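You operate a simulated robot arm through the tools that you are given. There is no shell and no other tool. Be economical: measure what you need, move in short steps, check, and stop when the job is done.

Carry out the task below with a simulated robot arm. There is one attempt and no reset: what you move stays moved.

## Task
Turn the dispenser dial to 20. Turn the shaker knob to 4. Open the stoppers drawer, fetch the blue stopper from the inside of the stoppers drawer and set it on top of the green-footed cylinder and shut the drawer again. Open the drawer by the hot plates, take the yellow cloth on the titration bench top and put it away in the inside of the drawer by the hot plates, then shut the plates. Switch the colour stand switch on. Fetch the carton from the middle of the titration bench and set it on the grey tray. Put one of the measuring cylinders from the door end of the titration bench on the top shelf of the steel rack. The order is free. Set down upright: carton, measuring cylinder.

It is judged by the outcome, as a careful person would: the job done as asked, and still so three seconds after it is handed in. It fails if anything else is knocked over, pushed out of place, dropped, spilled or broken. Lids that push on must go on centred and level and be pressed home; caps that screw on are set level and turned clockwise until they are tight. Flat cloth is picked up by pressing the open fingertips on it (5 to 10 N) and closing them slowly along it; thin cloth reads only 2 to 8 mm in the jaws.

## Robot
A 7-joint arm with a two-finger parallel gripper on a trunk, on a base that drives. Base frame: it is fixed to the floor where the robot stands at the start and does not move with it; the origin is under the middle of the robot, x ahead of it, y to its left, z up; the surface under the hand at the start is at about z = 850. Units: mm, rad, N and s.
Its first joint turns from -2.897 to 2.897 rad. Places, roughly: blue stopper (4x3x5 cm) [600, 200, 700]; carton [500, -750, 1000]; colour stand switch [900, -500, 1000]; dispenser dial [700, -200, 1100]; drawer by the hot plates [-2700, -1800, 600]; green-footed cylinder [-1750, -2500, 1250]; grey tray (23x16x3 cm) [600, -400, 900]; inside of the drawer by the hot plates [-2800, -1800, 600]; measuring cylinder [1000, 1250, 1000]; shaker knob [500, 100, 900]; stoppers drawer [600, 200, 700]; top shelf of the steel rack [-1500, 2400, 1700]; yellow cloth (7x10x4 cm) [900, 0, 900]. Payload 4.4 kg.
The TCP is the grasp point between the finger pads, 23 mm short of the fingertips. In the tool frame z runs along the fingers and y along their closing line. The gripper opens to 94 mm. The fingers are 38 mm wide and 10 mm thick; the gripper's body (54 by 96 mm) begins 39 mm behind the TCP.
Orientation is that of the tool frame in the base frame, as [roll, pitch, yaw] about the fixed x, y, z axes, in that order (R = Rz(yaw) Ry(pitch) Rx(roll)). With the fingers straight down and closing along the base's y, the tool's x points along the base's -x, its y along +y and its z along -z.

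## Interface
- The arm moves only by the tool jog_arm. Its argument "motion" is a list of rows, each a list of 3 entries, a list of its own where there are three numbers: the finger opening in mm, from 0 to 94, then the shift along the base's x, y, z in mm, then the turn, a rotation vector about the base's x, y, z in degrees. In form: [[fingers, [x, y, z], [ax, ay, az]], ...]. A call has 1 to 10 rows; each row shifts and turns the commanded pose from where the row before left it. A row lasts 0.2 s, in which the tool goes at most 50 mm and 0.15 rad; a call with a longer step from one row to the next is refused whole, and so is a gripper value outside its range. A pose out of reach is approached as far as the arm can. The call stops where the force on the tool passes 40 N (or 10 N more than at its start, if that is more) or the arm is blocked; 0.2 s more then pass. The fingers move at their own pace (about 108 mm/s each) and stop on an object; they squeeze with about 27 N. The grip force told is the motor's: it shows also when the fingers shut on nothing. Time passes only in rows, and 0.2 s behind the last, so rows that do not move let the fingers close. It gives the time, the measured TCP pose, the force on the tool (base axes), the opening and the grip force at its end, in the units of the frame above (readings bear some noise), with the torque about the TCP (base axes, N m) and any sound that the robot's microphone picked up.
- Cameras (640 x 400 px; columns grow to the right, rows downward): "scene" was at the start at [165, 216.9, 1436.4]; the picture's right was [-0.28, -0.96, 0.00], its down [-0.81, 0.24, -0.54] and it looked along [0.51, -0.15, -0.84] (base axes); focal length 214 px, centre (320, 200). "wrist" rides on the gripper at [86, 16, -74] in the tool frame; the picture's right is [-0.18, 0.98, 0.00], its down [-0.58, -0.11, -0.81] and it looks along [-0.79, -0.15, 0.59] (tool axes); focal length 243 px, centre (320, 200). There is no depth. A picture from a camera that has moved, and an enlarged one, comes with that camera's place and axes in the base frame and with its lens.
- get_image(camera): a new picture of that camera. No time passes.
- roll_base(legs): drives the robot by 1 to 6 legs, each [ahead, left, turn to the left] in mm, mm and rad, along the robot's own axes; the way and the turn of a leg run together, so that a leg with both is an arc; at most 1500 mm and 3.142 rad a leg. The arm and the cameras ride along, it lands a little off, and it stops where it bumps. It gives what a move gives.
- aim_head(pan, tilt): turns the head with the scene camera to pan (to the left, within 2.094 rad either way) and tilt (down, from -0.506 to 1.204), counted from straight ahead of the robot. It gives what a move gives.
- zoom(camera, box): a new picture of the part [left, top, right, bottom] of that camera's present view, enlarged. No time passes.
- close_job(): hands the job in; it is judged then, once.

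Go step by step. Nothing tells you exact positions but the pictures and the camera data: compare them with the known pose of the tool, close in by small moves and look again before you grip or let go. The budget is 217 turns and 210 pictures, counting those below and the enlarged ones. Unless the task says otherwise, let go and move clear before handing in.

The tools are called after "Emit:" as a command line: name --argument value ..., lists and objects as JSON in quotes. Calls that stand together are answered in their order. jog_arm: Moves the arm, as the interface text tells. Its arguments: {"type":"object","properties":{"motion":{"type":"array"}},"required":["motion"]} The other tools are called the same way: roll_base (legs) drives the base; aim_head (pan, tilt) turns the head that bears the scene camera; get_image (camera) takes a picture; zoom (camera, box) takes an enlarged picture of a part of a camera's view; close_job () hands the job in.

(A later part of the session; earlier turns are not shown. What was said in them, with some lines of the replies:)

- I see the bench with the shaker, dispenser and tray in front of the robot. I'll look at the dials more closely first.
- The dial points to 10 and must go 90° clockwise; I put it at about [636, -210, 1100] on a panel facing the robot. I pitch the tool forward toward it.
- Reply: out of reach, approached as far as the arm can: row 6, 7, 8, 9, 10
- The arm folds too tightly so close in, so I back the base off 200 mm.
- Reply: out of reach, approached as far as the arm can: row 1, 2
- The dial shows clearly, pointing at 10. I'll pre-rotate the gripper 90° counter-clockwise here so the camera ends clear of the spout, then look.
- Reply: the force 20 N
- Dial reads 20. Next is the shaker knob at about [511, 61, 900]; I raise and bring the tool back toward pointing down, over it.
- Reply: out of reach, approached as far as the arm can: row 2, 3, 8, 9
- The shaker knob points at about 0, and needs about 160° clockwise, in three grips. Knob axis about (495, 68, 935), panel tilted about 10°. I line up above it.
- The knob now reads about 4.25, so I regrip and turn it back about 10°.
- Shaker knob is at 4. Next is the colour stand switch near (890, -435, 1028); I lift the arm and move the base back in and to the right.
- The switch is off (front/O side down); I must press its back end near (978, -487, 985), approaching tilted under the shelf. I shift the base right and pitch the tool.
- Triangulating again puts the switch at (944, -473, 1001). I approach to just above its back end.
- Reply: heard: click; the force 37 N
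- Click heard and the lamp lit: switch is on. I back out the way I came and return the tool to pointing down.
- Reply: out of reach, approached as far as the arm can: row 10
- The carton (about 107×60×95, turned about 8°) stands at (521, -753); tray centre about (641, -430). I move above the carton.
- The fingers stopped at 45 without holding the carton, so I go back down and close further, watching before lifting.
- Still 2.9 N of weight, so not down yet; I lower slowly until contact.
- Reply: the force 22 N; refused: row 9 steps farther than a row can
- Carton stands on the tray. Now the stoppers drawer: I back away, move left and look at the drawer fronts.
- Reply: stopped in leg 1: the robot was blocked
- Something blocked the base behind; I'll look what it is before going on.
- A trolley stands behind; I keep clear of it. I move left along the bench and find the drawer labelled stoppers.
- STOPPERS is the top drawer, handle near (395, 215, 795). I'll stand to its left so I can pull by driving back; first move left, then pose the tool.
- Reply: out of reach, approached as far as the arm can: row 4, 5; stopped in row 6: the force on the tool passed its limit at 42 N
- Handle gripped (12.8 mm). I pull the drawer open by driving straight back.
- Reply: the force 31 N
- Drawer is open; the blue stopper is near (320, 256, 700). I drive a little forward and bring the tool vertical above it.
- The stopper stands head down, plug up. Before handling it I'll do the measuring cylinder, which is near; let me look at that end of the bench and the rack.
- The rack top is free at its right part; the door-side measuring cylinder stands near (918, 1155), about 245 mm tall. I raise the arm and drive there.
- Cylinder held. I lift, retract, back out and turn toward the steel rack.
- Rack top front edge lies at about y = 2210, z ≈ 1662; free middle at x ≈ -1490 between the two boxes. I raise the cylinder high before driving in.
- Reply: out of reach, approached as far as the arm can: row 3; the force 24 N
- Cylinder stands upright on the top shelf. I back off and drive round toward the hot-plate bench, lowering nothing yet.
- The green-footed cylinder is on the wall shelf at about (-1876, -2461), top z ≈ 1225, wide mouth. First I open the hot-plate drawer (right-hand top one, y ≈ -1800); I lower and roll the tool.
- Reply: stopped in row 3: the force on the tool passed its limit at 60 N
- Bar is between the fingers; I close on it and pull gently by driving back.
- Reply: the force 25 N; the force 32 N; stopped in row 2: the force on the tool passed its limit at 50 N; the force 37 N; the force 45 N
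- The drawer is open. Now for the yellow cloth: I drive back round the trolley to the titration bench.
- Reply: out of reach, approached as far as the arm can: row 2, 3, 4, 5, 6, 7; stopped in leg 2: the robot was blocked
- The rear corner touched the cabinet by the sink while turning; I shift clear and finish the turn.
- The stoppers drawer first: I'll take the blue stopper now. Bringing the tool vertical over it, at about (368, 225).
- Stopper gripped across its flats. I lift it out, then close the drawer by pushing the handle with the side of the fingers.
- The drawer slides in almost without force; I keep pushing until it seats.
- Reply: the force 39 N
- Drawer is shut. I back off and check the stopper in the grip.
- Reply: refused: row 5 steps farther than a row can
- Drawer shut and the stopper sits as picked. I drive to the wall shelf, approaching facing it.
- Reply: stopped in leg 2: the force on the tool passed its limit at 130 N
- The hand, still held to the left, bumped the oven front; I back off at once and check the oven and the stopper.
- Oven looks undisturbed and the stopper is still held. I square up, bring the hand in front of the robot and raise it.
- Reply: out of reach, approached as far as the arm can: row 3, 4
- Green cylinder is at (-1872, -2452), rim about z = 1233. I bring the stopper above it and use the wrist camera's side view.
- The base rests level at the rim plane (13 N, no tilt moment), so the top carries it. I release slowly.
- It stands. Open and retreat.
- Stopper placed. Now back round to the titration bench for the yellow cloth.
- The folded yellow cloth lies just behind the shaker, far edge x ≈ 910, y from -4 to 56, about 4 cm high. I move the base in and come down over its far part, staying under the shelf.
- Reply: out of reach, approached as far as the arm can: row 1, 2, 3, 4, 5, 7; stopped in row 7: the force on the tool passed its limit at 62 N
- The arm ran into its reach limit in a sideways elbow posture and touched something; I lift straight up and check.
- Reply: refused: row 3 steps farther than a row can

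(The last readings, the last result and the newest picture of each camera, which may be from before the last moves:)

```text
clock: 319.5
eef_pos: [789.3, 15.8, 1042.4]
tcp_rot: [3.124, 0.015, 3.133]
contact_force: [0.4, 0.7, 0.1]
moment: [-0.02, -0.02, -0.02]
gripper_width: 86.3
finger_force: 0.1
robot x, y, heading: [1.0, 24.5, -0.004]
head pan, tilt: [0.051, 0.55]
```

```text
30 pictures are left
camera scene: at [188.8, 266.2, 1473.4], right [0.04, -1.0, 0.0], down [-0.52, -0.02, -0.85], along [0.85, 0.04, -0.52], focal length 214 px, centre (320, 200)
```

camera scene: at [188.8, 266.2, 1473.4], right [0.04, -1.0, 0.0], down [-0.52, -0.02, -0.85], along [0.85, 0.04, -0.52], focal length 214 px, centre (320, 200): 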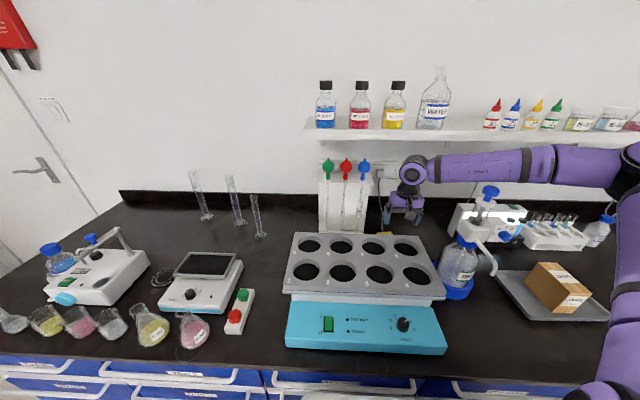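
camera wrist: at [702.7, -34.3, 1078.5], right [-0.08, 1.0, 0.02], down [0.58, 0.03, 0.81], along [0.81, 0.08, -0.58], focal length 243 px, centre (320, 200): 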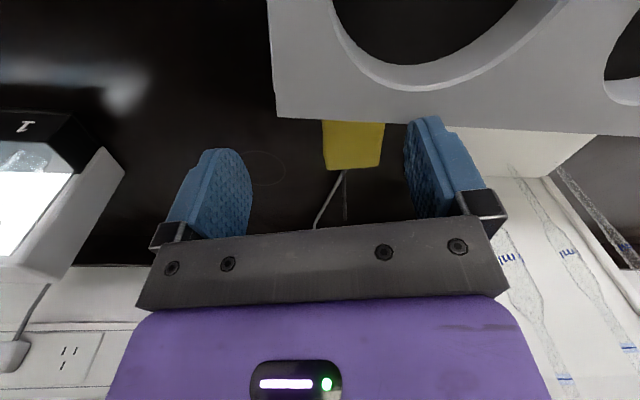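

The forearm lies low toward the dispenser in this posture, so I'll stand further left, where the forearm comes over the shaker instead.

Emit:
jog_arm --motion '[[86, [-10, 0, 40], [0, 0, 0]], [86, [-10, 0, 40], [0, 0, 0]], [86, [-25, 0, 40], [0, 0, 0]], [86, [-30, 0, 35], [0, 0, 0]], [86, [-40, 0, 20], [0, 0, 0]], [86, [-30, 0, 0], [0, 0, 0]]]'

Emit:
roll_base --legs '[[0, 355, 0]]'

Emit:
jog_arm --motion '[[86, [5, -45, 0], [0, 0, 0]], [86, [5, -45, 0], [0, 0, 0]], [86, [5, -45, 0], [0, 0, 0]], [86, [5, -45, 0], [0, 0, 0]], [86, [5, -45, 0], [0, 0, 0]], [86, [5, -45, -10], [0, 0, 0]], [86, [10, -45, -15], [0, 0, 0]], [86, [20, -35, -25], [0, 0, 0]], [86, [25, 0, -40], [0, 0, 0]], [86, [25, 0, -40], [0, 0, 0]]]'

Emit:
get_image --camera "scene"

```text
clock: 320.9
eef_pos: [642.9, 17.3, 1217.1]
tcp_rot: [3.123, 0.012, 3.133]
contact_force: [0.9, 0.2, 0.5]
moment: [0.0, 0.04, 0.01]
gripper_width: 86.1
finger_force: 0.1
robot x, y, heading: [-1.3, 24.4, -0.007]
head pan, tilt: [0.051, 0.55]
```

```text
clock: 323.2
eef_pos: [644.6, 379.9, 1216.9]
tcp_rot: [3.123, 0.015, 3.141]
contact_force: [0.9, -0.6, -0.1]
moment: [0.02, -0.03, -0.01]
gripper_width: 85.9
finger_force: 0.0
robot x, y, heading: [2.6, 387.3, 0.003]
head pan, tilt: [0.051, 0.55]
```

```text
clock: 325.4
eef_pos: [755.5, 30.4, 1086.2]
tcp_rot: [3.123, 0.014, 3.14]
contact_force: [0.1, -0.5, -0.3]
moment: [-0.01, -0.01, 0.0]
gripper_width: 86.1
finger_force: 0.0
robot x, y, heading: [-0.1, 384.8, -0.002]
head pan, tilt: [0.051, 0.55]
```

```text
29 pictures are left
camera scene: at [188.4, 625.9, 1473.4], right [0.05, -1.0, 0.0], down [-0.52, -0.03, -0.85], along [0.85, 0.04, -0.52], focal length 214 px, centre (320, 200)
```

scene: 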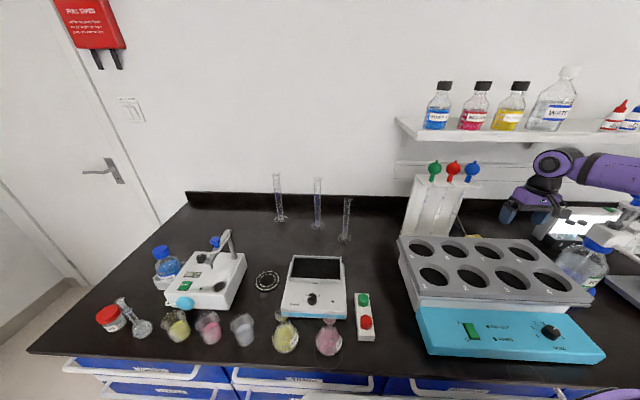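

Emit:
jog_arm --motion '[[86, [-5, 0, 10], [0, 0, 8.3]], [86, [-5, 0, 10], [0, 0, 8.3]], [86, [0, 0, 10], [0, 0, 8.3]], [86, [0, 0, 0], [0, 0, 8.3]], [86, [0, 0, 0], [0, 0, 8.3]], [86, [0, 0, 0], [0, 0, 8.3]], [86, [0, 0, 0], [0, 0, 8.3]], [86, [0, 0, 0], [0, 0, 8.3]]]'

Emit:
aim_head --pan -0.5 --tilt 0.55

Emit:
get_image --camera "scene"

```text
clock: 327.2
eef_pos: [628.6, 296.9, 1140.4]
tcp_rot: [3.125, 0.01, -1.992]
contact_force: [-1.7, -0.8, 0.1]
moment: [-0.01, -0.01, 0.0]
gripper_width: 85.9
finger_force: 0.1
out of reach, approached as far as the arm can: row 3, 4, 5, 6, 7, 8
robot x, y, heading: [4.1, 384.0, -0.004]
head pan, tilt: [0.051, 0.55]
```

```text
clock: 328.2
eef_pos: [629.6, 298.8, 1140.6]
tcp_rot: [3.124, 0.012, -1.996]
contact_force: [-0.4, 0.9, -0.3]
moment: [0.0, 0.0, -0.01]
gripper_width: 85.9
finger_force: 0.1
robot x, y, heading: [-2.2, 385.4, 0.002]
head pan, tilt: [-0.499, 0.55]
```

```text
28 pictures are left
camera scene: at [178.1, 578.4, 1473.3], right [-0.48, -0.88, 0.0], down [-0.46, 0.25, -0.85], along [0.75, -0.41, -0.52], focal length 214 px, centre (320, 200)
```

scene: 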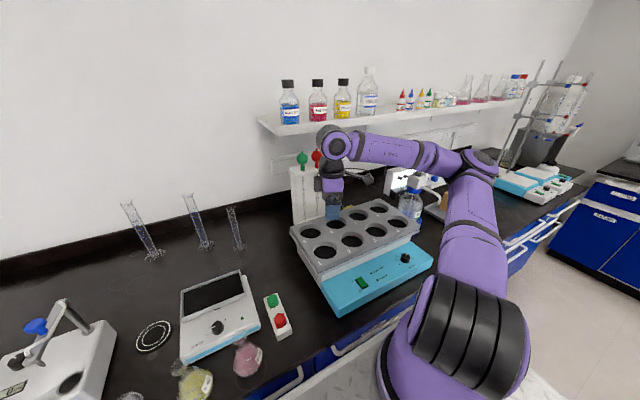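

Yaw ran into the wrist's limit; I undo it, go back in front of the cloth and change posture by tilting the tool forward as I did for the switch.

Emit:
jog_arm --motion '[[86, [0, 0, 0], [0, 0, -8.3]], [86, [0, 0, 0], [0, 0, -8.3]], [86, [0, 0, 0], [0, 0, -8.3]], [86, [0, 0, 0], [0, 0, -8.3]], [86, [0, 0, 0], [0, 0, -8.3]], [86, [0, 0, 0], [0, 0, -8.3]], [86, [0, 0, 0], [0, 0, -8.3]], [86, [-10, 0, 30], [0, 0, -8.3]], [86, [-20, 0, 40], [0, 0, 0]], [86, [-20, 0, 40], [0, 0, 0]]]'

Emit:
jog_arm --motion '[[86, [-20, 45, 0], [0, 0, 0]], [86, [-20, 45, 0], [0, 0, 0]], [86, [-10, 45, 0], [0, 0, 0]], [86, [-10, 45, 0], [0, 0, 0]], [86, [-10, 45, 10], [0, 0, 0]], [86, [0, 45, 10], [0, 0, 0]], [86, [0, 45, 10], [0, 0, 0]], [86, [0, 45, 0], [0, 0, 0]]]'

Emit:
roll_base --legs '[[0, -365, 0]]'

```text
clock: 330.4
eef_pos: [577.7, 298.7, 1250.0]
tcp_rot: [3.122, 0.012, 3.139]
contact_force: [-0.2, 0.3, -0.2]
moment: [-0.01, 0.03, 0.01]
gripper_width: 86.0
finger_force: 0.0
robot x, y, heading: [2.2, 386.1, 0.005]
head pan, tilt: [-0.499, 0.55]
```

```text
clock: 332.2
eef_pos: [508.4, 656.8, 1280.4]
tcp_rot: [3.122, 0.016, 3.139]
contact_force: [-2.3, -0.3, 1.7]
moment: [0.01, -0.09, -0.01]
gripper_width: 86.0
finger_force: 0.0
robot x, y, heading: [0.5, 383.7, -0.003]
head pan, tilt: [-0.499, 0.55]
```

```text
clock: 334.5
eef_pos: [509.6, 293.1, 1280.8]
tcp_rot: [3.123, 0.015, -3.14]
contact_force: [-0.5, -0.6, 0.0]
moment: [0.02, -0.01, -0.04]
gripper_width: 85.9
finger_force: 0.1
robot x, y, heading: [-0.5, 15.4, -0.002]
head pan, tilt: [-0.499, 0.55]
```

Emit:
jog_arm --motion '[[86, [15, -40, -10], [0, -8, 0]], [86, [20, -40, -10], [0, -8, 0]], [86, [20, -40, -15], [0, -8, 0]], [86, [20, -40, -15], [0, -8, 0]], [86, [20, -40, -15], [0, -8, 0]], [86, [20, -40, -15], [0, -8, 0]], [86, [20, -35, -20], [0, 0, 0]], [86, [30, 0, -30], [0, 0, 0]], [86, [30, 0, -30], [0, 0, 0]], [86, [30, 0, -30], [0, 0, 0]]]'

Emit:
get_image --camera "scene"

```text
clock: 336.7
eef_pos: [742.9, 22.0, 1099.9]
tcp_rot: [3.124, 0.852, -3.137]
contact_force: [-0.2, 0.0, 0.9]
moment: [-0.04, 0.0, 0.0]
gripper_width: 86.0
finger_force: 0.1
out of reach, approached as far as the arm can: row 6
robot x, y, heading: [-0.5, 18.6, 0.005]
head pan, tilt: [-0.499, 0.55]
```

```text
27 pictures are left
camera scene: at [176.9, 213.2, 1473.4], right [-0.47, -0.88, 0.0], down [-0.46, 0.25, -0.85], along [0.75, -0.4, -0.52], focal length 214 px, centre (320, 200)
```

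scene: 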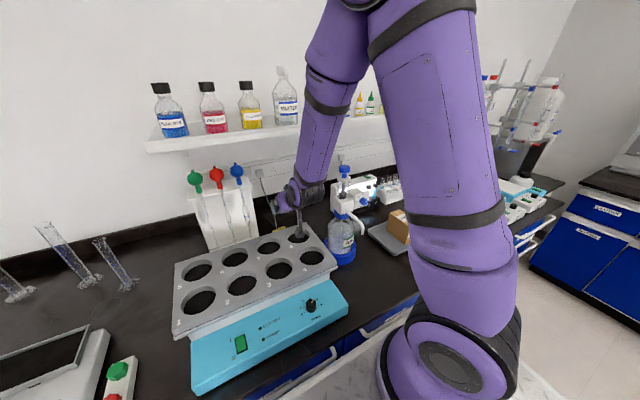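

Elbow is up now. I turn the tool vertical while moving over the cloth, keeping low under the shelf.

Emit:
jog_arm --motion '[[86, [18, 0, -12], [0, 8.1, 0]], [86, [18, 0, -12], [0, 8.1, 0]], [86, [18, 0, -12], [0, 8.1, 0]], [86, [18, 0, -12], [0, 8.1, 0]], [86, [18, 0, -12], [0, 8.1, 0]], [86, [18, 0, -12], [0, 7, 0]], [86, [25, 0, -8], [0, 0, 0]], [86, [14, 0, -5], [0, 0, 0]]]'

Emit:
get_image --camera "wrist"

Emit:
get_image --camera "scene"

```text
clock: 338.5
eef_pos: [890.3, 21.1, 1012.6]
tcp_rot: [3.122, 0.021, -3.141]
contact_force: [-0.5, 0.1, -0.6]
moment: [0.02, -0.01, 0.03]
gripper_width: 86.2
finger_force: 0.1
robot x, y, heading: [2.6, 22.7, 0.002]
head pan, tilt: [-0.499, 0.55]
```

```text
26 pictures are left
camera wrist: at [801.7, 37.3, 1086.4], right [0.18, 0.98, 0.02], down [0.56, -0.12, 0.82], along [0.81, -0.14, -0.58], focal length 243 px, centre (320, 200)
```

wrist: 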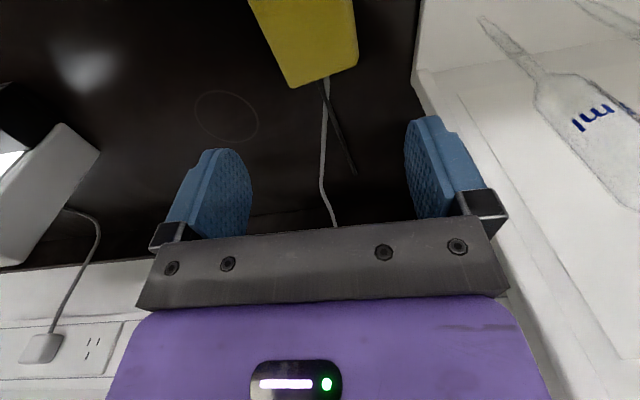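

```text
25 pictures are left
camera scene: at [177.9, 212.5, 1473.3], right [-0.48, -0.88, 0.0], down [-0.46, 0.25, -0.85], along [0.75, -0.41, -0.52], focal length 214 px, centre (320, 200)
```

scene: 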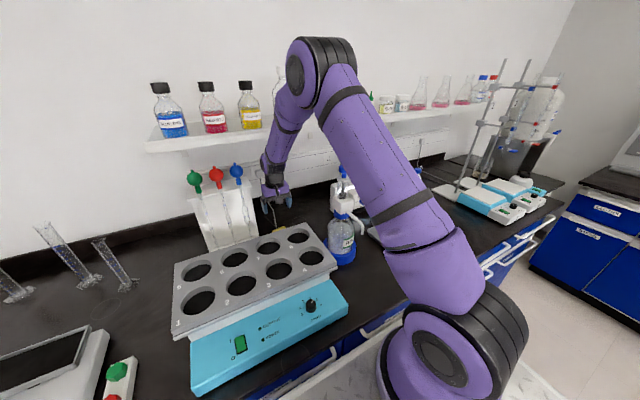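

Emit:
jog_arm --motion '[[86, [0, 0, -25], [0, 0, 0]], [86, [0, 0, -25], [0, 0, 0]], [86, [0, 0, -25], [0, 0, 0]], [86, [0, 0, -25], [0, 0, 0]], [86, [0, 0, -15], [0, 0, 0]], [86, [0, 0, -10], [0, 0, 0]]]'

Emit:
get_image --camera "wrist"

```text
clock: 339.7
eef_pos: [893.1, 21.0, 904.8]
tcp_rot: [3.122, 0.027, -3.137]
contact_force: [3.1, 0.3, -2.0]
moment: [0.01, 0.0, -0.04]
gripper_width: 85.9
finger_force: 0.0
robot x, y, heading: [2.2, 21.4, 0.001]
head pan, tilt: [-0.499, 0.55]
stopped in row 5: the force on the tool passed its limit at 62 N (the readings are from after the stop); the commanded pose is now the measured one
```

```text
24 pictures are left
camera wrist: at [805.9, 36.1, 979.4], right [0.18, 0.98, 0.02], down [0.56, -0.12, 0.82], along [0.81, -0.13, -0.57], focal length 243 px, centre (320, 200)
```

wrist: 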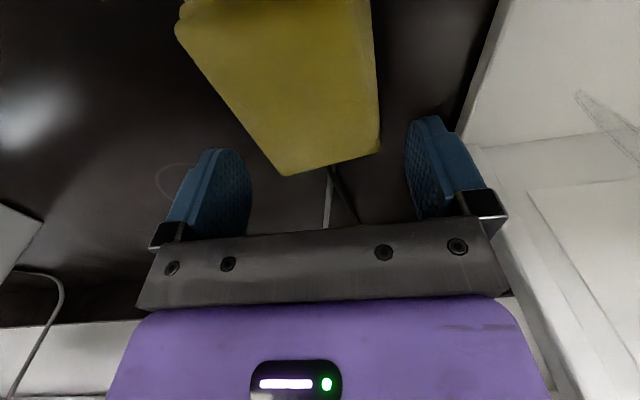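

Emit:
zoom --camera "scene" --box '[180, 20, 400, 250]'

```text
1.74 times, centred on (290, 135) of scene
camera zoom: at [178.3, 212.5, 1473.3], right [-0.48, -0.88, 0.0], down [-0.46, 0.25, -0.85], along [0.75, -0.41, -0.52], focal length 373 px, centre (372, 313)
```

zoom: 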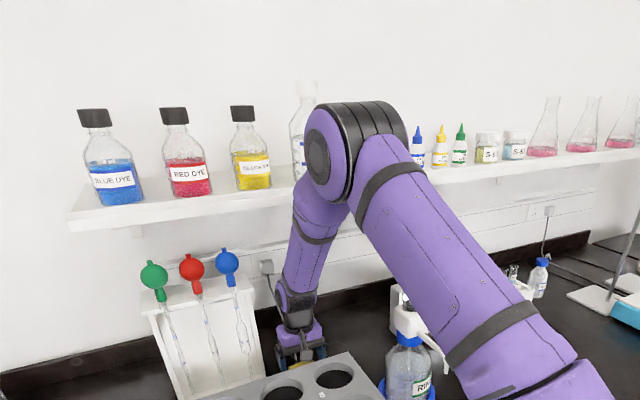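

Likely the elbow met the shelf edge. I lift, step the base back 75 mm so the arm is more stretched, and try again.

Emit:
jog_arm --motion '[[86, [0, 0, 20], [0, 0, 0]], [86, [0, 0, 30], [0, 0, 0]], [86, [0, 0, 30], [0, 0, 0]], [86, [0, 0, 30], [0, 0, 0]]]'

Emit:
roll_base --legs '[[-75, 0, 0]]'

Emit:
jog_arm --motion '[[86, [25, 0, 0], [0, 0, 0]], [86, [25, 0, 0], [0, 0, 0]], [86, [22, 0, 0], [0, 0, 0]], [86, [0, 0, -25], [0, 0, 0]], [86, [0, 0, -25], [0, 0, 0]], [86, [0, 0, -25], [0, 0, 0]], [86, [0, 0, -20], [0, 0, 0]], [86, [0, 0, -10], [0, 0, 0]], [86, [0, 0, -10], [0, 0, 0]]]'

Emit:
zoom --camera "scene" --box '[180, 20, 400, 250]'

```text
clock: 340.7
eef_pos: [896.0, 19.1, 1014.3]
tcp_rot: [3.12, 0.027, -3.14]
contact_force: [0.6, -0.4, -1.1]
moment: [0.0, 0.02, -0.03]
gripper_width: 86.0
finger_force: 0.1
robot x, y, heading: [3.3, 18.5, 0.003]
head pan, tilt: [-0.499, 0.55]
```

```text
clock: 341.8
eef_pos: [818.1, 18.8, 1015.9]
tcp_rot: [3.121, 0.028, -3.14]
contact_force: [0.1, 0.4, -0.1]
moment: [-0.01, -0.01, 0.0]
gripper_width: 85.9
finger_force: 0.1
robot x, y, heading: [-76.1, 18.9, 0.002]
head pan, tilt: [-0.499, 0.55]
```

```text
clock: 343.8
eef_pos: [893.0, 19.2, 909.7]
tcp_rot: [3.121, 0.036, 3.141]
contact_force: [0.3, 0.6, 1.8]
moment: [0.04, 0.25, 0.0]
gripper_width: 85.9
finger_force: 0.1
robot x, y, heading: [-75.3, 16.0, 0.005]
head pan, tilt: [-0.499, 0.55]
stopped in row 9: the force on the tool passed its limit at 54 N (the readings are from after the stop); the commanded pose is now the measured one
```

```text
1.74 times, centred on (290, 135) of scene
camera zoom: at [101.5, 212.0, 1473.3], right [-0.48, -0.88, 0.0], down [-0.46, 0.25, -0.85], along [0.75, -0.41, -0.52], focal length 373 px, centre (372, 313)
```

zoom: 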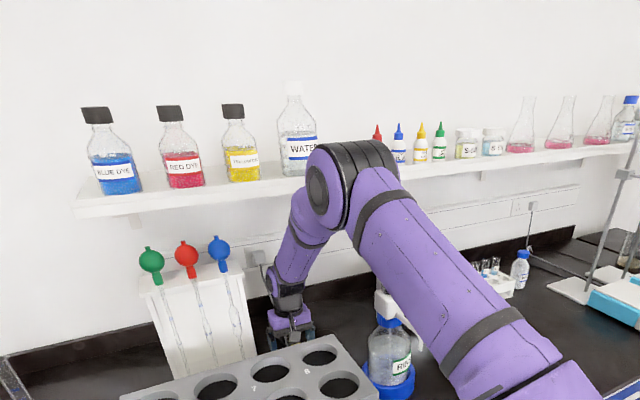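

The camera housing is what touches, on the shaker rack's back edge. I lift a little, lean the hand back 8° and shift toward the wall.

Emit:
jog_arm --motion '[[86, [0, 0, 25], [0, 0, 0]], [86, [10, 0, 0], [0, 5, 0]], [86, [5, 1, 0], [0, 4, 0]], [86, [0, 0, -15], [0, 0, 0]], [86, [0, 0, -15], [0, 0, 0]], [86, [0, 0, -10], [0, 0, 0]], [86, [0, 0, -8], [0, 0, 0]]]'

Emit:
get_image --camera "wrist"

```text
clock: 345.4
eef_pos: [908.2, 19.9, 885.0]
tcp_rot: [3.121, -0.123, -3.141]
contact_force: [-0.1, 0.4, 0.1]
moment: [-0.02, 0.01, -0.01]
gripper_width: 86.1
finger_force: 0.1
robot x, y, heading: [-77.0, 14.3, -0.002]
head pan, tilt: [-0.499, 0.55]
```

```text
21 pictures are left
camera wrist: at [832.0, 35.6, 971.2], right [0.18, 0.98, 0.0], down [0.68, -0.13, 0.73], along [0.71, -0.14, -0.69], focal length 243 px, centre (320, 200)
```

wrist: 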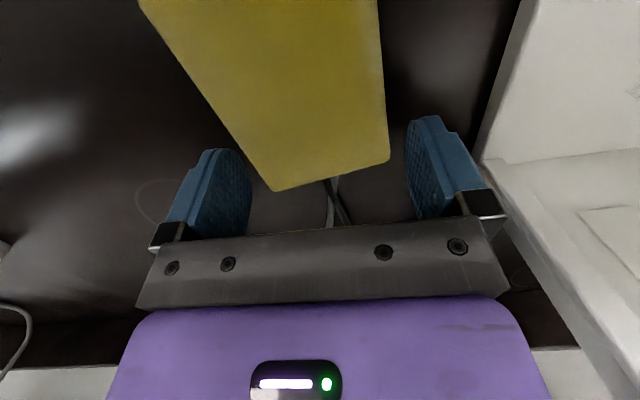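

Emit:
jog_arm --motion '[[86, [-2, 0, -4], [0, 0, 0]], [80, [0, 0, -2], [0, 0, 0]], [70, [0, 0, 0], [0, 0, 0]], [60, [0, 0, 0], [0, 0, 0]], [50, [0, 0, 0], [0, 0, 0]], [40, [0, 0, 0], [0, 0, 0]], [25, [0, 0, 0], [0, 0, 0]], [10, [0, 0, 0], [0, 0, 0]], [0, [0, 0, 0], [0, 0, 0]], [0, [0, 0, 0], [0, 0, 0]]]'

Emit:
get_image --camera "wrist"

```text
clock: 347.6
eef_pos: [906.9, 20.9, 880.1]
tcp_rot: [3.121, -0.123, -3.141]
contact_force: [1.1, -0.4, 1.6]
moment: [-0.13, 0.0, 0.09]
gripper_width: 68.8
finger_force: 27.5
robot x, y, heading: [-74.8, 21.0, 0.003]
head pan, tilt: [-0.499, 0.55]
```

```text
20 pictures are left
camera wrist: at [830.1, 35.8, 965.4], right [0.19, 0.98, 0.0], down [0.68, -0.13, 0.73], along [0.71, -0.14, -0.69], focal length 243 px, centre (320, 200)
```

wrist: 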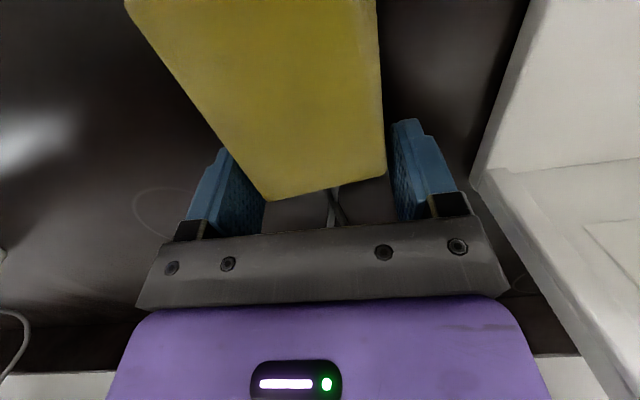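

Gripped at 69 mm. I lift it straight up.

Emit:
jog_arm --motion '[[0, [0, 0, 5], [0, 0, 0]], [0, [0, 0, 10], [0, 0, 0]], [0, [0, 0, 20], [0, 0, 0]], [0, [0, 0, 30], [0, 0, 0]], [0, [0, 0, 35], [0, 0, 0]], [0, [0, 0, 35], [0, 0, 0]], [0, [-5, 0, 30], [0, 0, 0]]]'

Emit:
get_image --camera "wrist"

```text
clock: 349.2
eef_pos: [897.8, 19.6, 1024.9]
tcp_rot: [3.121, -0.158, 3.14]
contact_force: [-0.1, -0.2, -1.2]
moment: [0.03, -0.03, 0.03]
gripper_width: 68.7
finger_force: 27.3
robot x, y, heading: [-73.8, 15.8, -0.001]
head pan, tilt: [-0.499, 0.55]
```

```text
19 pictures are left
camera wrist: at [823.8, 35.5, 1112.3], right [0.18, 0.98, -0.01], down [0.7, -0.12, 0.7], along [0.69, -0.14, -0.71], focal length 243 px, centre (320, 200)
```

wrist: 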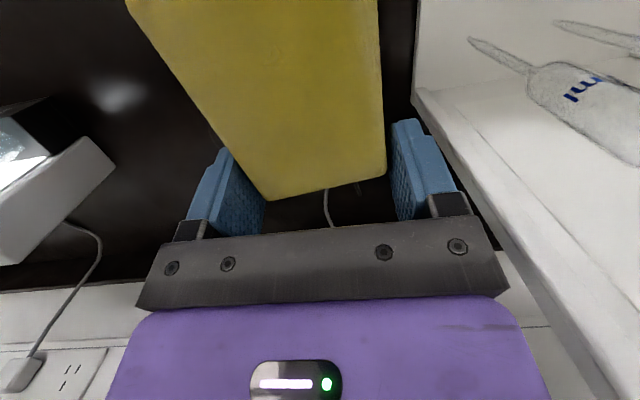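

Emit:
jog_arm --motion '[[0, [-25, 0, 7], [0, 0, 0]], [0, [-25, 0, 7], [0, 0, 0]], [0, [-30, 0, 8], [0, 0, 0]], [0, [-30, 0, 10], [0, 0, 0]], [0, [-40, 0, 20], [0, -4, 0]], [0, [-40, 0, 25], [0, -4, 0]], [0, [-40, 0, 25], [0, 0, 0]], [0, [-30, 0, 30], [0, 0, 0]]]'

Emit:
get_image --camera "scene"

```text
clock: 351.0
eef_pos: [642.2, 20.6, 1175.0]
tcp_rot: [3.12, 0.016, -3.141]
contact_force: [0.2, 0.1, -1.0]
moment: [-0.03, 0.01, -0.01]
gripper_width: 68.2
finger_force: 27.6
robot x, y, heading: [-72.5, 20.6, 0.003]
head pan, tilt: [-0.499, 0.55]
```

```text
18 pictures are left
camera scene: at [102.5, 212.0, 1473.2], right [-0.48, -0.88, 0.0], down [-0.46, 0.25, -0.85], along [0.75, -0.41, -0.52], focal length 214 px, centre (320, 200)
```

scene: 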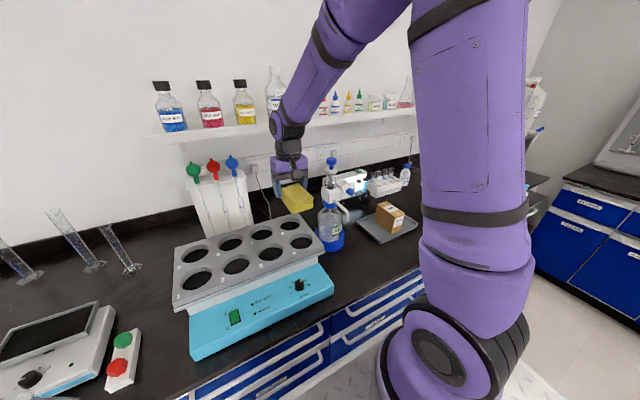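

Cloth in hand, all else in place. I retract and drive to the open hot-plate drawer.

Emit:
jog_arm --motion '[[0, [-25, 0, 30], [0, 0, 0]], [0, [-25, 0, 30], [0, 0, 0]], [0, [-25, 0, 30], [0, 0, 0]]]'

Emit:
roll_base --legs '[[-100, 0, 0], [0, -1270, 0], [0, 0, 3.1], [1500, 0, 0]]'

Emit:
aim_head --pan 0.35 --tilt 0.75

Emit:
get_image --camera "scene"

```text
clock: 351.8
eef_pos: [566.1, 17.4, 1268.0]
tcp_rot: [3.12, 0.015, -3.141]
contact_force: [1.7, -0.7, -1.3]
moment: [0.0, 0.0, 0.01]
gripper_width: 68.1
finger_force: 27.0
robot x, y, heading: [-75.9, 15.0, 0.001]
head pan, tilt: [-0.499, 0.55]
```

```text
clock: 373.2
eef_pos: [-2303.6, -1144.1, 1267.7]
tcp_rot: [3.12, 0.017, -0.061]
contact_force: [-0.4, -0.3, -0.1]
moment: [-0.02, 0.0, 0.0]
gripper_width: 67.4
finger_force: 27.1
robot x, y, heading: [-1661.5, -1180.2, 3.084]
head pan, tilt: [-0.499, 0.55]
```

```text
clock: 374.4
eef_pos: [-2304.4, -1143.4, 1267.3]
tcp_rot: [3.119, 0.017, -0.061]
contact_force: [0.1, 0.6, -0.2]
moment: [-0.01, 0.02, -0.03]
gripper_width: 67.3
finger_force: 27.2
robot x, y, heading: [-1660.5, -1178.2, 3.083]
head pan, tilt: [0.351, 0.75]
```

```text
17 pictures are left
camera scene: at [-1858.1, -1433.6, 1455.9], right [-0.29, 0.96, 0.0], down [0.65, 0.2, -0.73], along [-0.7, -0.21, -0.68], focal length 214 px, centre (320, 200)
```

scene: 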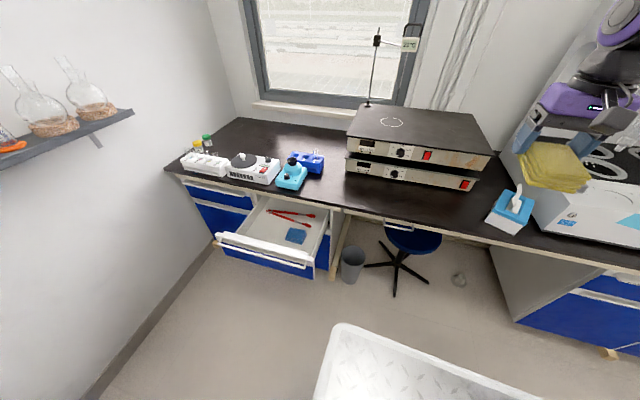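

The drawer holds tongs and a sponge; the left half is free. I swing the hand left and turn it 90° so it fits into the drawer, then drive in.

Emit:
jog_arm --motion '[[0, [8, -47, 0], [0, 0, 0]], [0, [8, -47, 0], [0, 0, 0]], [0, [8, -47, 0], [0, 0, 0]], [0, [8, -47, 0], [0, 0, 0]], [0, [8, -47, 0], [0, 0, 0]], [0, [8, -47, 0], [0, 0, 8.2]], [0, [8, -47, 0], [0, 0, 8.2]], [0, [8, -47, 0], [0, 0, 8.2]], [0, [8, -47, 0], [0, 0, 8.2]], [0, [8, -47, 0], [0, 0, 8.2]]]'

Emit:
jog_arm --motion '[[0, [9, -47, -10], [0, 0, 8.2]], [0, [9, -46, -10], [0, 0, 8.2]], [0, [9, -46, -10], [0, 0, 8.2]], [0, [9, -46, -10], [0, 0, 8.2]], [0, [9, -46, -10], [0, 0, 8.2]], [0, [9, -46, -10], [0, 0, 8.2]]]'

Emit:
roll_base --legs '[[255, 0, 0.055]]'

Emit:
get_image --camera "scene"

```text
clock: 376.6
eef_pos: [-2224.9, -1612.4, 1269.3]
tcp_rot: [3.123, 0.017, 0.657]
contact_force: [0.3, 0.7, -0.3]
moment: [-0.11, -0.01, -0.01]
gripper_width: 67.1
finger_force: 27.2
robot x, y, heading: [-1667.2, -1182.5, 3.083]
head pan, tilt: [0.351, 0.75]
```

```text
clock: 378.0
eef_pos: [-2171.2, -1887.7, 1207.6]
tcp_rot: [3.122, 0.017, 1.512]
contact_force: [-1.2, 1.1, 0.9]
moment: [-0.09, -0.05, -0.02]
gripper_width: 67.4
finger_force: 27.1
robot x, y, heading: [-1664.8, -1182.1, 3.079]
head pan, tilt: [0.351, 0.75]
```

```text
clock: 379.8
eef_pos: [-2391.0, -1904.7, 1206.4]
tcp_rot: [3.12, 0.017, 1.563]
contact_force: [-0.8, 0.2, -0.1]
moment: [-0.03, 0.0, -0.02]
gripper_width: 67.2
finger_force: 27.2
robot x, y, heading: [-1922.2, -1171.3, 3.135]
head pan, tilt: [0.351, 0.75]
```

```text
16 pictures are left
camera scene: at [-2103.1, -1434.6, 1455.9], right [-0.34, 0.94, 0.0], down [0.64, 0.23, -0.73], along [-0.69, -0.25, -0.68], focal length 214 px, centre (320, 200)
```

scene: 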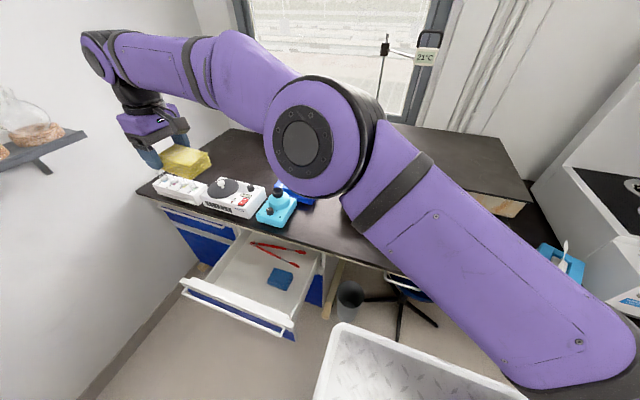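

Emit:
jog_arm --motion '[[0, [-25, 5, -35], [0, 0, 0]], [0, [-24, 5, -35], [0, 0, 0]], [0, [0, 0, -45], [0, 0, 0]], [0, [0, 0, -45], [0, 0, 0]], [0, [0, 0, -45], [0, 0, 0]], [0, [0, 0, -45], [0, 0, 0]], [0, [0, 0, -45], [0, 0, 0]], [0, [0, 0, -45], [0, 0, 0]], [0, [0, 0, -45], [0, 0, 0]], [0, [0, 0, -30], [0, 0, 0]]]'

Emit:
get_image --camera "scene"

Emit:
get_image --camera "wrist"

```text
clock: 382.0
eef_pos: [-2440.2, -1891.8, 789.7]
tcp_rot: [3.12, 0.02, 1.565]
contact_force: [0.0, -0.1, -0.1]
moment: [-0.03, 0.0, 0.0]
gripper_width: 67.4
finger_force: 27.0
robot x, y, heading: [-1920.1, -1177.8, 3.134]
head pan, tilt: [0.351, 0.75]
```

```text
15 pictures are left
camera scene: at [-2102.9, -1434.3, 1456.0], right [-0.34, 0.94, 0.0], down [0.64, 0.23, -0.73], along [-0.69, -0.25, -0.68], focal length 214 px, centre (320, 200)
```

scene: 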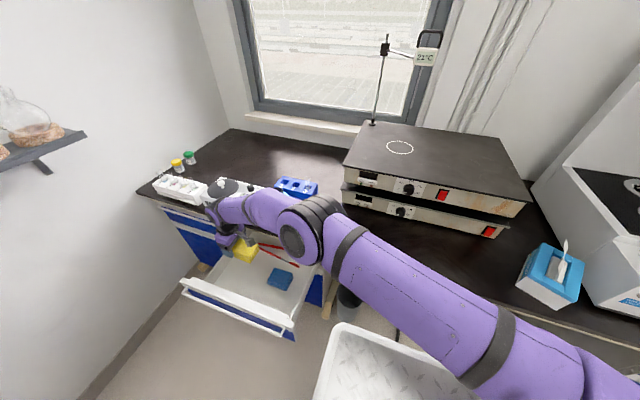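

```text
14 pictures are left
camera wrist: at [-2424.3, -1803.8, 863.7], right [0.98, -0.19, 0.02], down [-0.13, -0.57, 0.81], along [-0.14, -0.8, -0.58], focal length 243 px, centre (320, 200)
```

wrist: 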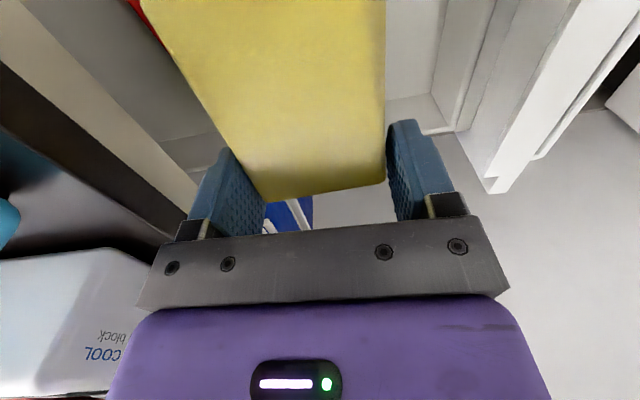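

Emit:
jog_arm --motion '[[0, [0, 0, -35], [0, 0, 0]], [0, [0, 0, -35], [0, 0, 0]], [0, [0, 0, -35], [0, 0, 0]], [0, [0, 0, -30], [0, 0, 0]], [0, [0, 0, -20], [0, 0, 0]], [0, [0, 0, -15], [0, 0, 0]], [0, [0, 0, -12], [0, 0, 0]], [0, [0, 0, -10], [0, 0, 0]], [0, [0, 0, -8], [0, 0, 0]]]'

Emit:
get_image --camera "wrist"

```text
clock: 384.2
eef_pos: [-2436.9, -1884.3, 647.3]
tcp_rot: [3.14, 0.07, 1.564]
contact_force: [0.0, -0.3, -0.9]
moment: [-0.01, 0.04, -0.01]
gripper_width: 67.5
finger_force: 27.1
out of reach, approached as far as the arm can: row 3, 4, 5, 6, 7, 8
robot x, y, heading: [-1921.3, -1176.4, 3.137]
head pan, tilt: [0.351, 0.75]
stopped in row 9: the arm was blocked; the commanded pose is now the measured one
```

```text
13 pictures are left
camera wrist: at [-2420.6, -1791.7, 716.3], right [0.98, -0.19, 0.01], down [-0.11, -0.52, 0.84], along [-0.15, -0.83, -0.54], focal length 243 px, centre (320, 200)
```

wrist: 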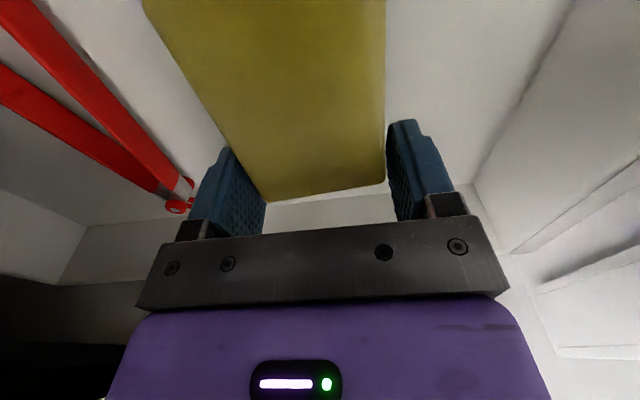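

The arm is at its lowest reach with the cloth about 2 cm above the drawer floor; I open just enough to let it settle in.

Emit:
jog_arm --motion '[[70, [0, 0, 0], [0, 0, 0]], [76, [0, 0, 0], [0, 0, 0]], [78, [0, 0, 0], [0, 0, 0]], [78, [0, 0, 10], [0, 0, 0]], [78, [0, 0, 20], [0, 0, 0]], [78, [0, 0, 35], [0, 0, 0]], [78, [0, 0, 40], [0, 0, 0]], [78, [0, 0, 45], [0, 0, 0]], [78, [0, 0, 45], [0, 0, 0]], [78, [0, 0, 45], [0, 0, 0]]]'

Emit:
get_image --camera "wrist"

```text
clock: 386.4
eef_pos: [-2434.7, -1882.0, 886.0]
tcp_rot: [3.138, 0.066, 1.565]
contact_force: [0.0, 0.2, -0.6]
moment: [-0.01, 0.0, 0.02]
gripper_width: 78.1
finger_force: 0.0
robot x, y, heading: [-1921.3, -1175.1, 3.129]
head pan, tilt: [0.351, 0.75]
```

```text
12 pictures are left
camera wrist: at [-2418.6, -1789.8, 954.7], right [0.98, -0.19, 0.02], down [-0.12, -0.53, 0.84], along [-0.15, -0.83, -0.54], focal length 243 px, centre (320, 200)
```

wrist: 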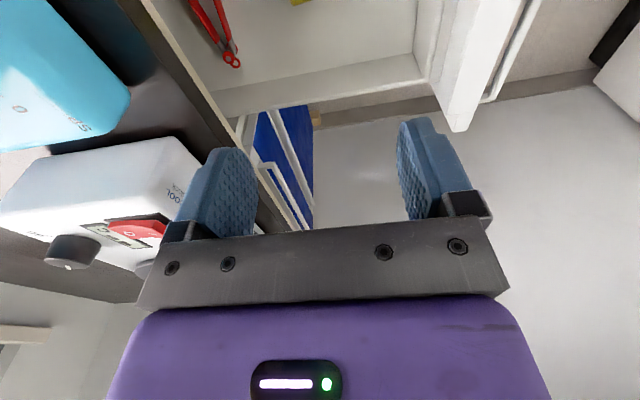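

Cloth is in. Now I shut the drawer by pushing its handle with the side of a finger, hand tilted 20°.

Emit:
jog_arm --motion '[[50, [45, 15, 0], [0, 0, 0]], [50, [45, 15, 0], [0, 5, 0]], [50, [45, 15, 0], [0, 5.5, 0]], [50, [45, 15, 0], [0, 5.5, 0]], [50, [45, 12, -10], [0, 0, 0]], [50, [0, 0, -45], [0, 0, 0]], [50, [0, 0, -45], [0, 0, 0]], [50, [0, 0, -45], [0, 0, 0]], [50, [0, 0, -43], [0, 0, 0]]]'

Emit:
get_image --camera "scene"

```text
clock: 388.4
eef_pos: [-2212.5, -1812.1, 717.3]
tcp_rot: [-2.858, 0.067, 1.58]
contact_force: [-1.7, 9.9, 25.4]
moment: [0.59, 1.01, -0.36]
gripper_width: 53.7
finger_force: 4.2
robot x, y, heading: [-1922.1, -1175.0, 3.136]
head pan, tilt: [0.351, 0.75]
stopped in row 9: the force on the tool passed its limit at 102 N (the readings are from after the stop); the commanded pose is now the measured one
```

```text
11 pictures are left
camera scene: at [-2102.6, -1433.4, 1456.2], right [-0.34, 0.94, 0.0], down [0.64, 0.23, -0.73], along [-0.69, -0.25, -0.68], focal length 214 px, centre (320, 200)
```

scene: 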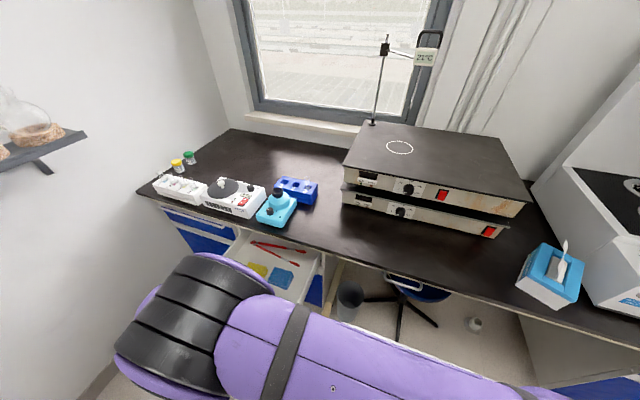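

The finger came down on the handle, which stands further out than I thought; I lift, move out 45 mm and lower again.

Emit:
jog_arm --motion '[[50, [0, 0, 12], [0, 0, 0]], [50, [10, 0, 15], [0, 0, 0]], [50, [40, 0, 0], [0, 0, 0]], [50, [10, 0, 0], [0, 0, 0]], [50, [0, 0, -20], [0, 0, 0]], [50, [0, 0, -20], [0, 0, 0]], [50, [0, 0, -6], [0, 0, 0]]]'

Emit:
get_image --camera "wrist"

```text
clock: 390.0
eef_pos: [-2150.2, -1813.6, 697.7]
tcp_rot: [-2.86, 0.063, 1.579]
contact_force: [-0.4, -0.7, 0.2]
moment: [-0.01, 0.01, 0.01]
gripper_width: 49.9
finger_force: 0.1
robot x, y, heading: [-1922.7, -1174.8, 3.133]
head pan, tilt: [0.351, 0.75]
```

```text
10 pictures are left
camera wrist: at [-2115.0, -1721.0, 758.5], right [0.95, -0.19, -0.26], down [0.12, -0.53, 0.84], along [-0.3, -0.83, -0.47], focal length 243 px, centre (320, 200)
```

wrist: 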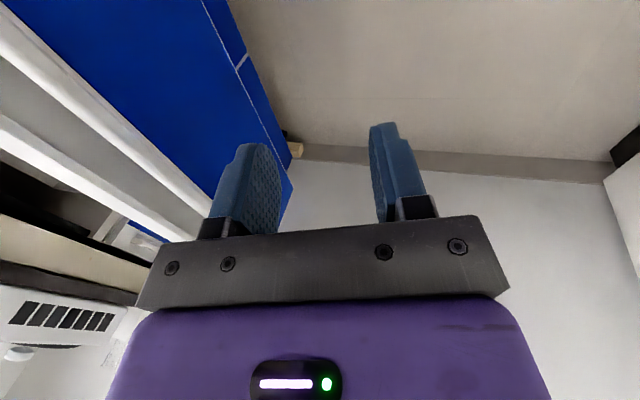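

Emit:
jog_arm --motion '[[50, [-25, 0, 0], [0, 0, 0]], [50, [-25, 0, 0], [0, 0, 0]], [50, [-25, 0, 0], [0, 0, 0]], [50, [-25, 0, 0], [0, 0, 0]], [50, [-25, 0, 0], [0, 0, 0]], [50, [-25, 0, 0], [0, 0, 0]], [50, [-25, 0, 0], [0, 0, 0]], [50, [-25, 0, 0], [0, 0, 0]], [50, [-25, 0, 0], [0, 0, 0]], [50, [-25, 0, 0], [0, 0, 0]]]'

Emit:
get_image --camera "scene"

```text
clock: 392.2
eef_pos: [-2401.2, -1814.2, 698.5]
tcp_rot: [-2.858, 0.066, 1.58]
contact_force: [0.7, 0.8, 0.3]
moment: [0.0, 0.04, -0.03]
gripper_width: 49.8
finger_force: 0.0
robot x, y, heading: [-1919.8, -1172.2, 3.135]
head pan, tilt: [0.351, 0.75]
```

```text
9 pictures are left
camera scene: at [-2102.7, -1434.7, 1455.9], right [-0.34, 0.94, 0.0], down [0.64, 0.23, -0.73], along [-0.69, -0.25, -0.68], focal length 214 px, centre (320, 200)
```

scene: 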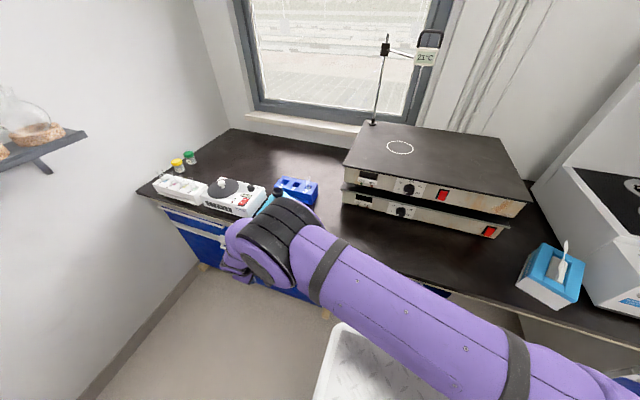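

Emit:
jog_arm --motion '[[50, [-20, 0, 0], [0, 0, 0]], [50, [-20, 0, 0], [0, 0, 0]], [50, [-20, 0, 0], [0, 0, 0]], [50, [-15, 0, 0], [0, 0, 0]], [50, [-8, 0, 0], [0, 0, 0]], [50, [-6, 0, 0], [0, 0, 0]], [50, [-5, 0, 0], [0, 0, 0]], [50, [-4, 0, 0], [0, 0, 0]], [50, [-4, 0, 0], [0, 0, 0]], [50, [-4, 0, 0], [0, 0, 0]]]'

```text
clock: 394.4
eef_pos: [-2502.4, -1812.4, 696.2]
tcp_rot: [-2.863, 0.061, 1.582]
contact_force: [34.0, 13.1, 6.3]
moment: [-0.74, 2.67, 0.21]
gripper_width: 48.8
finger_force: 0.1
robot x, y, heading: [-1920.2, -1169.2, 3.137]
head pan, tilt: [0.351, 0.75]
```

34 N at the expected closed position. I back away and check the drawer.

Emit:
jog_arm --motion '[[50, [10, 0, 0], [0, 0, 0]], [50, [35, 0, 0], [0, 0, 0]], [50, [45, 0, 0], [0, 0, 0]], [50, [45, 0, 10], [0, 0, 0]], [50, [30, 0, 35], [0, 0, 0]], [50, [0, 0, 48], [0, 0, 0]], [50, [0, 0, 48], [0, 0, 0]], [50, [0, 0, 48], [0, 0, 0]], [50, [0, 0, 48], [0, 0, 0]], [50, [0, 0, 48], [0, 0, 0]]]'

Emit:
roll_base --legs '[[-250, 0, 0]]'

Emit:
aim_head --pan 0.6 --tilt 0.6

Emit:
get_image --camera "scene"

```text
clock: 396.6
eef_pos: [-2341.9, -1811.3, 983.6]
tcp_rot: [-2.859, 0.062, 1.58]
contact_force: [0.3, -0.1, -0.5]
moment: [0.0, -0.02, 0.0]
gripper_width: 50.2
finger_force: 0.1
robot x, y, heading: [-1921.4, -1173.4, 3.135]
head pan, tilt: [0.351, 0.75]
```

```text
clock: 398.5
eef_pos: [-2083.8, -1814.9, 982.8]
tcp_rot: [-2.858, 0.064, 1.583]
contact_force: [-1.6, -0.2, -0.3]
moment: [-0.01, 0.02, 0.02]
gripper_width: 49.9
finger_force: 0.2
robot x, y, heading: [-1664.3, -1171.1, 3.135]
head pan, tilt: [0.351, 0.75]
```

```text
clock: 399.2
eef_pos: [-2083.9, -1813.1, 983.9]
tcp_rot: [-2.859, 0.065, 1.581]
contact_force: [0.6, -0.2, -0.4]
moment: [-0.02, 0.03, -0.01]
gripper_width: 50.0
finger_force: 0.0
robot x, y, heading: [-1664.3, -1175.4, 3.133]
head pan, tilt: [0.6, 0.6]
```

```text
8 pictures are left
camera scene: at [-1840.9, -1458.3, 1468.8], right [-0.56, 0.83, 0.0], down [0.47, 0.32, -0.82], along [-0.68, -0.46, -0.57], focal length 214 px, centre (320, 200)
```

scene: 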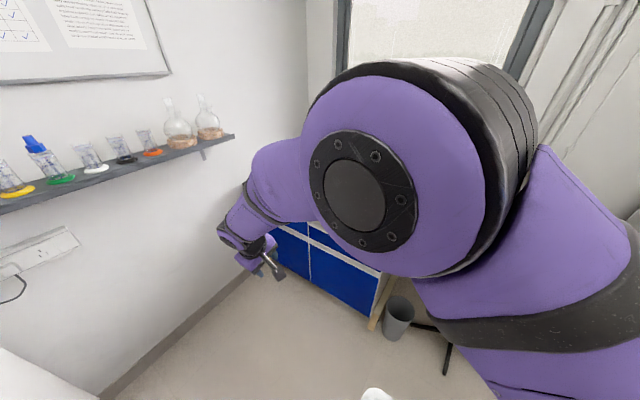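

Emit:
zoom --camera "scene" --box '[250, 210, 400, 320]'

```text
3.64 times, centred on (325, 265) of scene
camera zoom: at [-1840.9, -1458.3, 1468.8], right [-0.56, 0.83, 0.0], down [0.47, 0.32, -0.82], along [-0.68, -0.46, -0.57], focal length 780 px, centre (302, -36)
```

zoom: 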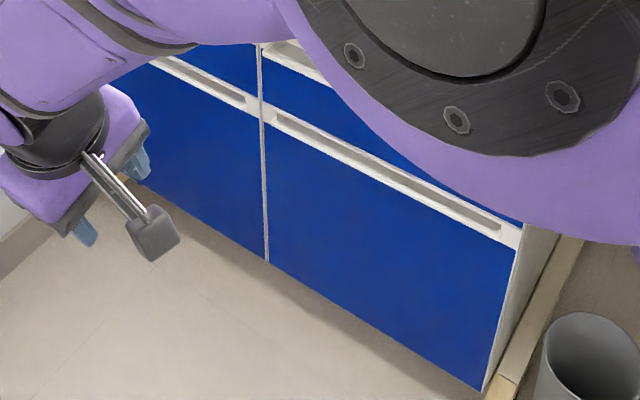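

The hot-plate drawer is shut flush, the stopper still stands on the green-footed cylinder, and the arm is clear of everything. I'm handing in.

Emit:
close_job

```text
The job is handed in.
```

I finished every part of the job and handed it in, but there were some bumps along the way, listed below.

- **Dispenser dial:** set to 20, by my reading of the pictures to within about a third of a unit.
- **Shaker knob:** set to 4. I overshot and turned it back about 10°.
- **Colour stand switch:** on; I heard the click and the lamp lit.
- **Carton:** standing upright on the grey tray. It slipped out of the first grip before it left the bench.
- **Measuring cylinder:** standing upright on the top shelf of the steel rack, between the two boxes.
- **Blue stopper:** standing on its head on top of the green-footed cylinder. I set it there rather than plug-down because the mouth looked wider than the stopper. The stoppers drawer is shut.
- **Yellow cloth:** in the drawer by the hot plates, left of the sponge and tongs. The arm could not reach the drawer floor, so I let it go from about 2 cm up. That drawer is shut.

- **Oven:** the hand hit the front while I was driving, with 130 N recorded. It looked undamaged, but I could not tell whether it had shifted.
- **Base:** it touched the trolley behind the robot and the cabinet by the sink.
- **Arm:** it touched the shaker rack, and the drawer by the hot plates while I opened and shut it. I saw nothing knocked over or moved.
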